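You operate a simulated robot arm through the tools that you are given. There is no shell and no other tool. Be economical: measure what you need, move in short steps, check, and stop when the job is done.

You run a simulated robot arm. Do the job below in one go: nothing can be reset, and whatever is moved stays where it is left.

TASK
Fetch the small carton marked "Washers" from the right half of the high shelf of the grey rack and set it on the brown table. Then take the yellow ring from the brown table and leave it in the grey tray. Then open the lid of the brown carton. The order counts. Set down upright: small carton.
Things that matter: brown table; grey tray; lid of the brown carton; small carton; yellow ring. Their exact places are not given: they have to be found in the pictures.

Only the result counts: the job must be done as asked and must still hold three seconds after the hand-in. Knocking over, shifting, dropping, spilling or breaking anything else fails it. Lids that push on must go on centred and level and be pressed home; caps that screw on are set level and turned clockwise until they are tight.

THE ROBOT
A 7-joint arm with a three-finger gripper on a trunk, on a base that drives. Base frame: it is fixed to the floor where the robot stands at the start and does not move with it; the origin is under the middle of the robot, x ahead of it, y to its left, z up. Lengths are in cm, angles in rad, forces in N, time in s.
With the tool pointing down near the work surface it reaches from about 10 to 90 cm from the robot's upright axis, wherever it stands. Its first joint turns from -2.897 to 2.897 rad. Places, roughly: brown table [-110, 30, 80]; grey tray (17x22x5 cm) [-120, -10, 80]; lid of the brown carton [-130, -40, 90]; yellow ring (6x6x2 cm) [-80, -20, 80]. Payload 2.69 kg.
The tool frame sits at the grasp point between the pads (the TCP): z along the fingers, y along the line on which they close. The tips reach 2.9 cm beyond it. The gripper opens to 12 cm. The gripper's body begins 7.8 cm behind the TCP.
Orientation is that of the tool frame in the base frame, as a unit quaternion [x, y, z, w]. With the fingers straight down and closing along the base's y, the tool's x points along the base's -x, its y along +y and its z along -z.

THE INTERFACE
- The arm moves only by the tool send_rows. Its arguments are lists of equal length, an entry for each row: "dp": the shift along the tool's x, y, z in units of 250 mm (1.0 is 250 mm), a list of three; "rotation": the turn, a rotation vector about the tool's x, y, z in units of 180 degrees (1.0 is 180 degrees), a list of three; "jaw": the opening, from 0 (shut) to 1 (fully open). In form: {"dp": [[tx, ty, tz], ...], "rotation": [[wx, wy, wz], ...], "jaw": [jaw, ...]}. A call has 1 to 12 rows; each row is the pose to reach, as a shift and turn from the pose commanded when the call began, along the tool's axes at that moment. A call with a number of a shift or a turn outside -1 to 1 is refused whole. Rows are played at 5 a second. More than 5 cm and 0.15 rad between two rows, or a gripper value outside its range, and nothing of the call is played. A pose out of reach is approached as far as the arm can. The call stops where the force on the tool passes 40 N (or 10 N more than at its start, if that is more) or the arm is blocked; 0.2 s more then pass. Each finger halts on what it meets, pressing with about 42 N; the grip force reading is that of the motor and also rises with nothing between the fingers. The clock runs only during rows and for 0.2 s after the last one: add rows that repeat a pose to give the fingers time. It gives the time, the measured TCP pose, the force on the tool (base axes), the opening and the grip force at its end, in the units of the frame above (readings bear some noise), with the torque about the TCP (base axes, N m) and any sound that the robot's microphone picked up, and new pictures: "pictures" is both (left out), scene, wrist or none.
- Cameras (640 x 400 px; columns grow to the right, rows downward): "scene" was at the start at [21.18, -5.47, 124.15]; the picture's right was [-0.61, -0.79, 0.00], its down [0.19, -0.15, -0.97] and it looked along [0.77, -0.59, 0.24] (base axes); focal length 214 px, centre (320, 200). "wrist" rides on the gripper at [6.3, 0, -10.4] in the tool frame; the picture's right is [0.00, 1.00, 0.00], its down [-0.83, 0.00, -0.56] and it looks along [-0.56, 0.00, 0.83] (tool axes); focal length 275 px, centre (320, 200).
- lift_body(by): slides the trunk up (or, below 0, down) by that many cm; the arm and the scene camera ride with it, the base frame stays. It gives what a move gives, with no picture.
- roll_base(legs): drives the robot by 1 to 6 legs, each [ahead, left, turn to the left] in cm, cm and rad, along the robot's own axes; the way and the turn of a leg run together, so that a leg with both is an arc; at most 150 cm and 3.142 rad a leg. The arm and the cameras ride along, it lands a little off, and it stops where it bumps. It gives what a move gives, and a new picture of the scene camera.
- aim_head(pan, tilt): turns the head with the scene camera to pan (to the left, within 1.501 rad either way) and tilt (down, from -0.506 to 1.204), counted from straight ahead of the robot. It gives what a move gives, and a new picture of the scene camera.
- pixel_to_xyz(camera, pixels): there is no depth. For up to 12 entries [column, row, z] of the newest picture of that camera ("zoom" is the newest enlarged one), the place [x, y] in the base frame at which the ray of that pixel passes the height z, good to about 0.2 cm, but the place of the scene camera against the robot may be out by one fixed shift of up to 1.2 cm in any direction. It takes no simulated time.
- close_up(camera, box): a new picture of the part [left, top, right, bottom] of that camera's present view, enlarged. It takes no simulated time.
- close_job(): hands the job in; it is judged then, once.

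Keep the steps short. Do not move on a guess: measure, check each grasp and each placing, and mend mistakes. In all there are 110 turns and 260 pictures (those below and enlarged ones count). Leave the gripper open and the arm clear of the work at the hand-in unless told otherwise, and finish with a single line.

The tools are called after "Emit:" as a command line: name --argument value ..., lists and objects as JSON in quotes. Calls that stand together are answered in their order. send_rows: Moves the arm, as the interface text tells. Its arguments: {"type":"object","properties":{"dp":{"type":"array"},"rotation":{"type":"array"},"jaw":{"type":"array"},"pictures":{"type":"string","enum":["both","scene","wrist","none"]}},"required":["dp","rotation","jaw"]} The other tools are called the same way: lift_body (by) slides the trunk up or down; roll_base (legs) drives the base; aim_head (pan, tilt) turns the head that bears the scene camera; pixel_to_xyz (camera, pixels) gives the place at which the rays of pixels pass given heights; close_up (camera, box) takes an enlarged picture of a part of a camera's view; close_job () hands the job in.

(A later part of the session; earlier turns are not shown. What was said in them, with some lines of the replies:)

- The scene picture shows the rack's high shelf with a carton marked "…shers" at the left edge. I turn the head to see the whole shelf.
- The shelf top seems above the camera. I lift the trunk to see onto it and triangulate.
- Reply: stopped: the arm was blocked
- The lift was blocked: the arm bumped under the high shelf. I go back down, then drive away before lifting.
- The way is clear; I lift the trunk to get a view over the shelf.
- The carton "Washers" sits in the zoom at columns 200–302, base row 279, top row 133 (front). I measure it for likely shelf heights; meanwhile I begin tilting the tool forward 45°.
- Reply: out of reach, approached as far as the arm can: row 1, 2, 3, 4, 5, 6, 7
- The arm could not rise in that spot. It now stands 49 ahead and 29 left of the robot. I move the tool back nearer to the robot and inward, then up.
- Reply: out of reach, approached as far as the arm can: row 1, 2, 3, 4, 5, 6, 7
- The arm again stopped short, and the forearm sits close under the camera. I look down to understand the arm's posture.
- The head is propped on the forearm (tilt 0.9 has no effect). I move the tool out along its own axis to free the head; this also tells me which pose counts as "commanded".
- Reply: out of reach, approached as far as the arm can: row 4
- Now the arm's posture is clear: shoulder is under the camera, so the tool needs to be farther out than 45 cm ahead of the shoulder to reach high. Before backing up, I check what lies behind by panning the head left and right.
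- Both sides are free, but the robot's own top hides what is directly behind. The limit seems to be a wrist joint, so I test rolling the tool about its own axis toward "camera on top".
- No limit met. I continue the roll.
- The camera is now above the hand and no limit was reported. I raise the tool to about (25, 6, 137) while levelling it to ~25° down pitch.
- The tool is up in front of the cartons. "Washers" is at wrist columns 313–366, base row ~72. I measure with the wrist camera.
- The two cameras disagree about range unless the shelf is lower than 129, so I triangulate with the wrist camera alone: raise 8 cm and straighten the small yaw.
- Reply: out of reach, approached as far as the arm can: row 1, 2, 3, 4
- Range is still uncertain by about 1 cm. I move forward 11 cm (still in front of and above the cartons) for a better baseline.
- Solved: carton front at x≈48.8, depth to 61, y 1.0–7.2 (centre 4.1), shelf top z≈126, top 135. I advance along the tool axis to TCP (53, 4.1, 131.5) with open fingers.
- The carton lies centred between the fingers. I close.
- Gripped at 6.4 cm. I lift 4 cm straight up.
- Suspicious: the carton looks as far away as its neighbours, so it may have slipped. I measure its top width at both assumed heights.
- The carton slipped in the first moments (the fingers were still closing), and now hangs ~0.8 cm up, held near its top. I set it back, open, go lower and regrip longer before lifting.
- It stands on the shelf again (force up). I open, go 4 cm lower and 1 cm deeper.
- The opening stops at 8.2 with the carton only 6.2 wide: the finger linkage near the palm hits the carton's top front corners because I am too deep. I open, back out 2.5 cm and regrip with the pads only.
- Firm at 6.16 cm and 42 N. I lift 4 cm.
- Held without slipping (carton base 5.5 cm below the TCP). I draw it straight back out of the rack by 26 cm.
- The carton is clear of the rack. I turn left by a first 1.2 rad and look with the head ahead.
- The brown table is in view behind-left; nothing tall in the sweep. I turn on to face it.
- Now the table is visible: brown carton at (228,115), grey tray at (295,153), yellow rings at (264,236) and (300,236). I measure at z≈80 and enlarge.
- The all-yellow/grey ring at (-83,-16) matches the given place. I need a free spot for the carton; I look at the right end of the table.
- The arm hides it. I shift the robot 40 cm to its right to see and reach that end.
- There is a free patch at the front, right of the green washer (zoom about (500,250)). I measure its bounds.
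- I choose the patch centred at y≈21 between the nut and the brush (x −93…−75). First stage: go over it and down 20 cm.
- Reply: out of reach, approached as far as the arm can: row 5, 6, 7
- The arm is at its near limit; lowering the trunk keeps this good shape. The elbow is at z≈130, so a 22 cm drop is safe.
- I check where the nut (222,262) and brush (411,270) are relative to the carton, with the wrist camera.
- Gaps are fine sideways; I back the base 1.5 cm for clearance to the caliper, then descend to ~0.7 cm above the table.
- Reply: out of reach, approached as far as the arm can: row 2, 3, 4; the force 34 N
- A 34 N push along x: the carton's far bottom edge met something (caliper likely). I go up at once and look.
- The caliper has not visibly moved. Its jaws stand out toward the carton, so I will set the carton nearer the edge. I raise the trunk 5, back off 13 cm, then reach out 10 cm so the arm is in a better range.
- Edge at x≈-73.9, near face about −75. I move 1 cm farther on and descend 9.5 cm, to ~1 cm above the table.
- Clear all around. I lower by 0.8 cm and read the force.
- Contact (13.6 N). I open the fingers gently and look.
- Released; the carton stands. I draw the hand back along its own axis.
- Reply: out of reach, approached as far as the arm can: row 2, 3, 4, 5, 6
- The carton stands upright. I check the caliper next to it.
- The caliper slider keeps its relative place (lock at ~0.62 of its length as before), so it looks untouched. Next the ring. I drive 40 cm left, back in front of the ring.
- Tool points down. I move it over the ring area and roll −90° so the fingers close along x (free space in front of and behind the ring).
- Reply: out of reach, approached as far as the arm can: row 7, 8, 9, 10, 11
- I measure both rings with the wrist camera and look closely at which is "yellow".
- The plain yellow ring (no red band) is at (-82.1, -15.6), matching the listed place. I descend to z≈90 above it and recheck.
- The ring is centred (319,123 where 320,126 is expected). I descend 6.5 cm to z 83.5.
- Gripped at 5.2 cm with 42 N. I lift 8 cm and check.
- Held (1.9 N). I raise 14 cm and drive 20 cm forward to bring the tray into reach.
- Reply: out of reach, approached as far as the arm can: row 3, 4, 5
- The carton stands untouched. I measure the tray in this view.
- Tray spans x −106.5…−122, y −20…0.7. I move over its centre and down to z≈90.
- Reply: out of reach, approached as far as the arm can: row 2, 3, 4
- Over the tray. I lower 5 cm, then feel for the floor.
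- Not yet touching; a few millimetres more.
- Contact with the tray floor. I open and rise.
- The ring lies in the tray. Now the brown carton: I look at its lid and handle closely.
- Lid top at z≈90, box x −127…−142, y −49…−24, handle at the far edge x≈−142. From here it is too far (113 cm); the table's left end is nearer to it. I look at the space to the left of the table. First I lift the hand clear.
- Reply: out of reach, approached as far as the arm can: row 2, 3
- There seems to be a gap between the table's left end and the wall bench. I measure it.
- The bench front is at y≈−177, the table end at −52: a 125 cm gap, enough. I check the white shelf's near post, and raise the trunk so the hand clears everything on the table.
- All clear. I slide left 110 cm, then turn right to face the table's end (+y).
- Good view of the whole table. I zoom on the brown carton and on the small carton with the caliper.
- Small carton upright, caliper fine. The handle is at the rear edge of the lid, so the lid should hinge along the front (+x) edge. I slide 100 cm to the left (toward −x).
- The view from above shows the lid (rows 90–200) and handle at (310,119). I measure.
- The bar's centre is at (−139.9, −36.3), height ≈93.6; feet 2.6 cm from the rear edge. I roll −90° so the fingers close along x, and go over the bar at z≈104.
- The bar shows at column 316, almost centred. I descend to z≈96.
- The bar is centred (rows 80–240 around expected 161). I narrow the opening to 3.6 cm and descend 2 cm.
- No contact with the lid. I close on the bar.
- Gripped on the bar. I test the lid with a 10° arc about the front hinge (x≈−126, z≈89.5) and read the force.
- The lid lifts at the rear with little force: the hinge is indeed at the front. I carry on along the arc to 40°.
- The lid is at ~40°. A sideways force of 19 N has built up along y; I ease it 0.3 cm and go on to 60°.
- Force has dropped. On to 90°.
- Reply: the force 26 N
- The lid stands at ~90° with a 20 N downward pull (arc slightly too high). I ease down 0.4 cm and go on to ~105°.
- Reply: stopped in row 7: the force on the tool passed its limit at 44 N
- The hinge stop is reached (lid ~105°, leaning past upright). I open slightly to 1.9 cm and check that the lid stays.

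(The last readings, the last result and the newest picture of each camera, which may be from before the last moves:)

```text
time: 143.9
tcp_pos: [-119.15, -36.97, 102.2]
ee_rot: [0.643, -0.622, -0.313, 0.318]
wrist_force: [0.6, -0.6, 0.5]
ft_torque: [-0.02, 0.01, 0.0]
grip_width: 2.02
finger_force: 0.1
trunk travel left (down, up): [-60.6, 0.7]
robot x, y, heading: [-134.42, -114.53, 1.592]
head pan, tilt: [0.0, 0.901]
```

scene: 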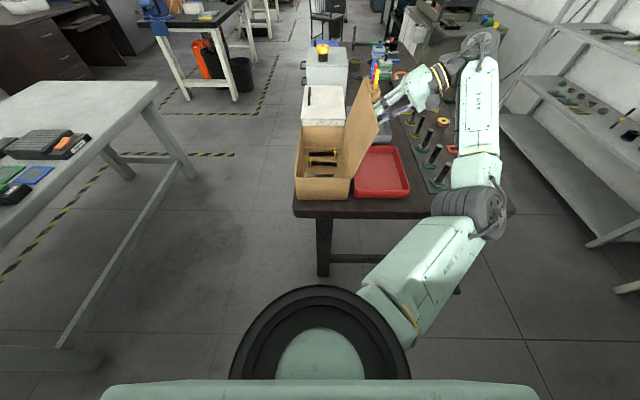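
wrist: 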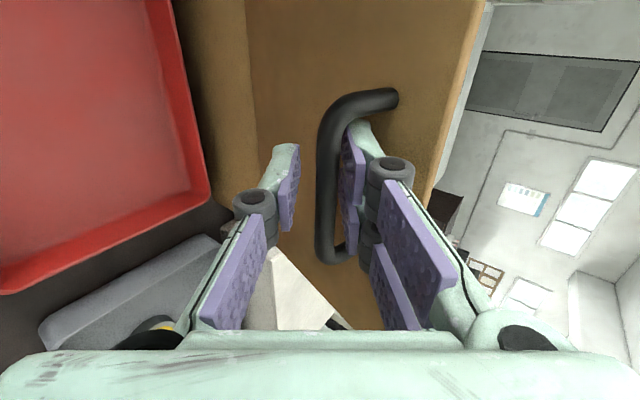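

The lid stays. I withdraw along the tool axis.

Emit:
send_rows --dp '[[0, 0.012, 0], [0, 0.012, -0.06], [0, 0.012, -0.13], [0, 0.012, -0.22], [0, 0, -0.36], [0, 0, -0.5], [0, 0, -0.5]]' --rotation '[[0, 0, 0], [0, 0, 0], [0, 0, 0], [0, 0, 0], [0, 0, 0], [0, 0, 0], [0, 0, 0]]' --jaw '[0.17, 0.17, 0.17, 0.17, 0.17, 0.17, 0.17]'

```text
time: 145.5
tcp_pos: [-112.92, -39.59, 108.88]
ee_rot: [0.643, -0.622, -0.313, 0.318]
wrist_force: [0.3, 0.0, -0.4]
ft_torque: [0.04, 0.01, -0.04]
grip_width: 2.04
finger_force: 0.1
out of reach, approached as far as the arm can: row 5, 6, 7
trunk travel left (down, up): [-60.6, 0.7]
robot x, y, heading: [-134.3, -115.19, 1.587]
head pan, tilt: [0.0, 0.901]
```

scene: 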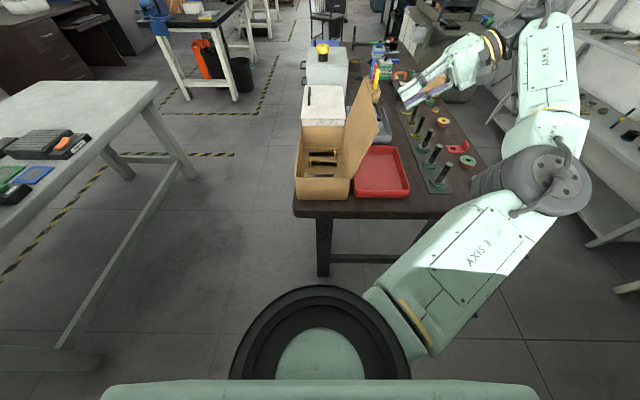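
wrist: 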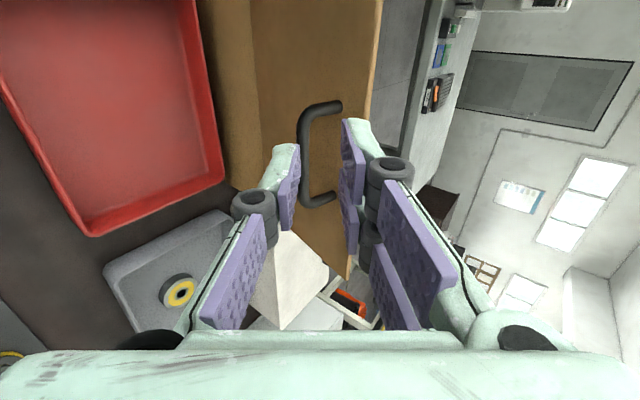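

Clear of the handle. I shift the base 8 cm right and 12 cm back, open the gripper, and do final checks.

Emit:
roll_base --legs '[[0, -8, 0], [-12, 0, 0]]'

Emit:
send_rows --dp '[[0, 0, 0], [0, 0, 0], [0, 0, 0], [0, 0, 0], [0, 0, 0], [0, 0, 0]]' --rotation '[[0, 0, 0], [0, 0, 0], [0, 0, 0], [0, 0, 0], [0, 0, 0], [0, 0, 0]]' --jaw '[0.4, 0.7, 1, 1, 1, 1]'

Emit:
aim_head --pan -0.35 --tilt 0.7

Emit:
close_up --camera "scene" --box '[140, 40, 460, 240]'

```text
time: 147.6
tcp_pos: [-105.02, -51.25, 108.91]
ee_rot: [0.644, -0.621, -0.313, 0.318]
wrist_force: [-0.3, 0.0, -0.5]
ft_torque: [0.02, -0.04, -0.03]
grip_width: 2.07
finger_force: 0.0
trunk travel left (down, up): [-60.6, 0.7]
robot x, y, heading: [-126.03, -126.43, 1.585]
head pan, tilt: [0.0, 0.901]
```

scene: 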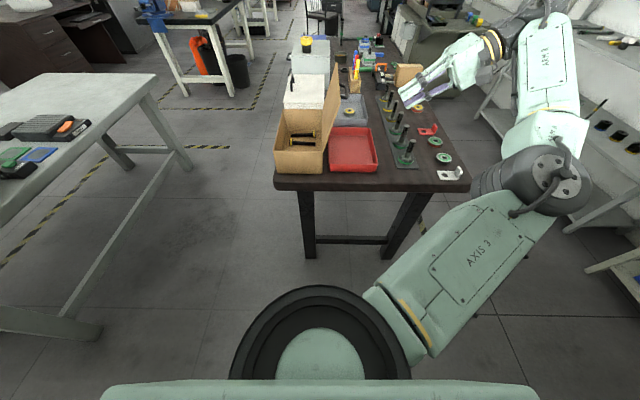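

```text
time: 149.0
tcp_pos: [-104.96, -51.18, 108.94]
ee_rot: [0.643, -0.622, -0.313, 0.318]
wrist_force: [0.1, -0.4, 0.5]
ft_torque: [-0.03, 0.01, 0.0]
grip_width: 11.87
finger_force: 0.0
trunk travel left (down, up): [-60.6, 0.7]
robot x, y, heading: [-126.21, -125.92, 1.583]
head pan, tilt: [0.0, 0.901]
```

scene: 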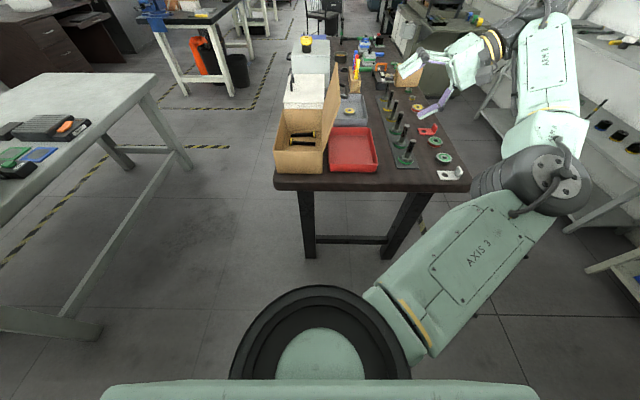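
wrist: 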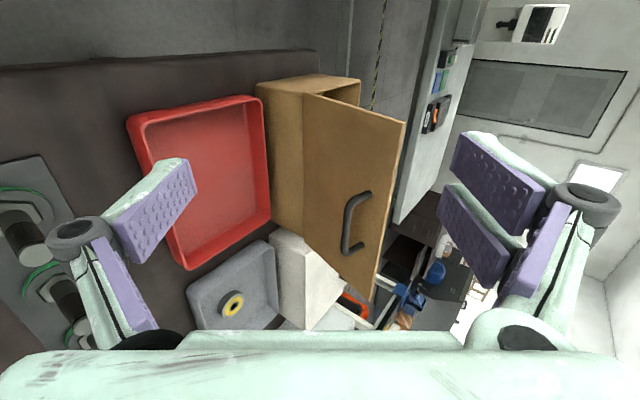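

```text
time: 149.8
tcp_pos: [-104.97, -51.21, 109.05]
ee_rot: [0.643, -0.623, -0.313, 0.318]
wrist_force: [-0.8, -0.4, 0.3]
ft_torque: [0.03, -0.02, 0.0]
grip_width: 12.0
finger_force: 0.1
trunk travel left (down, up): [-60.6, 0.7]
robot x, y, heading: [-126.0, -127.09, 1.59]
head pan, tilt: [-0.351, 0.7]
```

scene: 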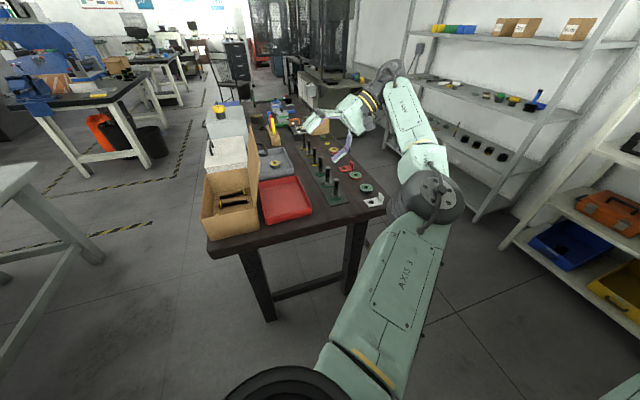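

```text
2.00 times, centred on (300, 140) of scene
```

zoom: 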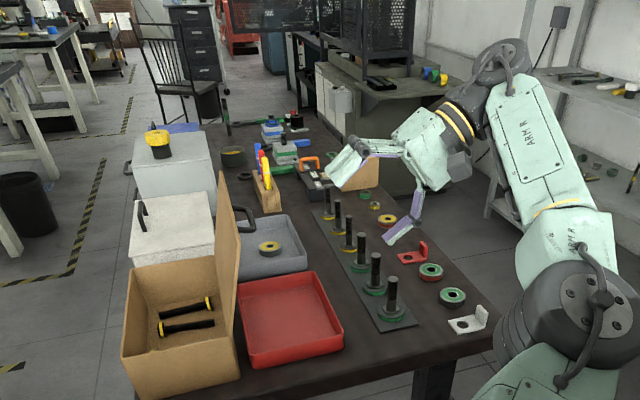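

The final view shows the lid standing open by itself, the yellow ring in the grey tray, the "Washers" carton upright on the table, and the open gripper well clear. I hand in.

Emit:
close_job

```text
The job is handed in.
```

The "Washers" carton stands upright on the brown table, the yellow ring is in the grey tray, and the brown carton's lid is open and staying open; the job has been handed in.
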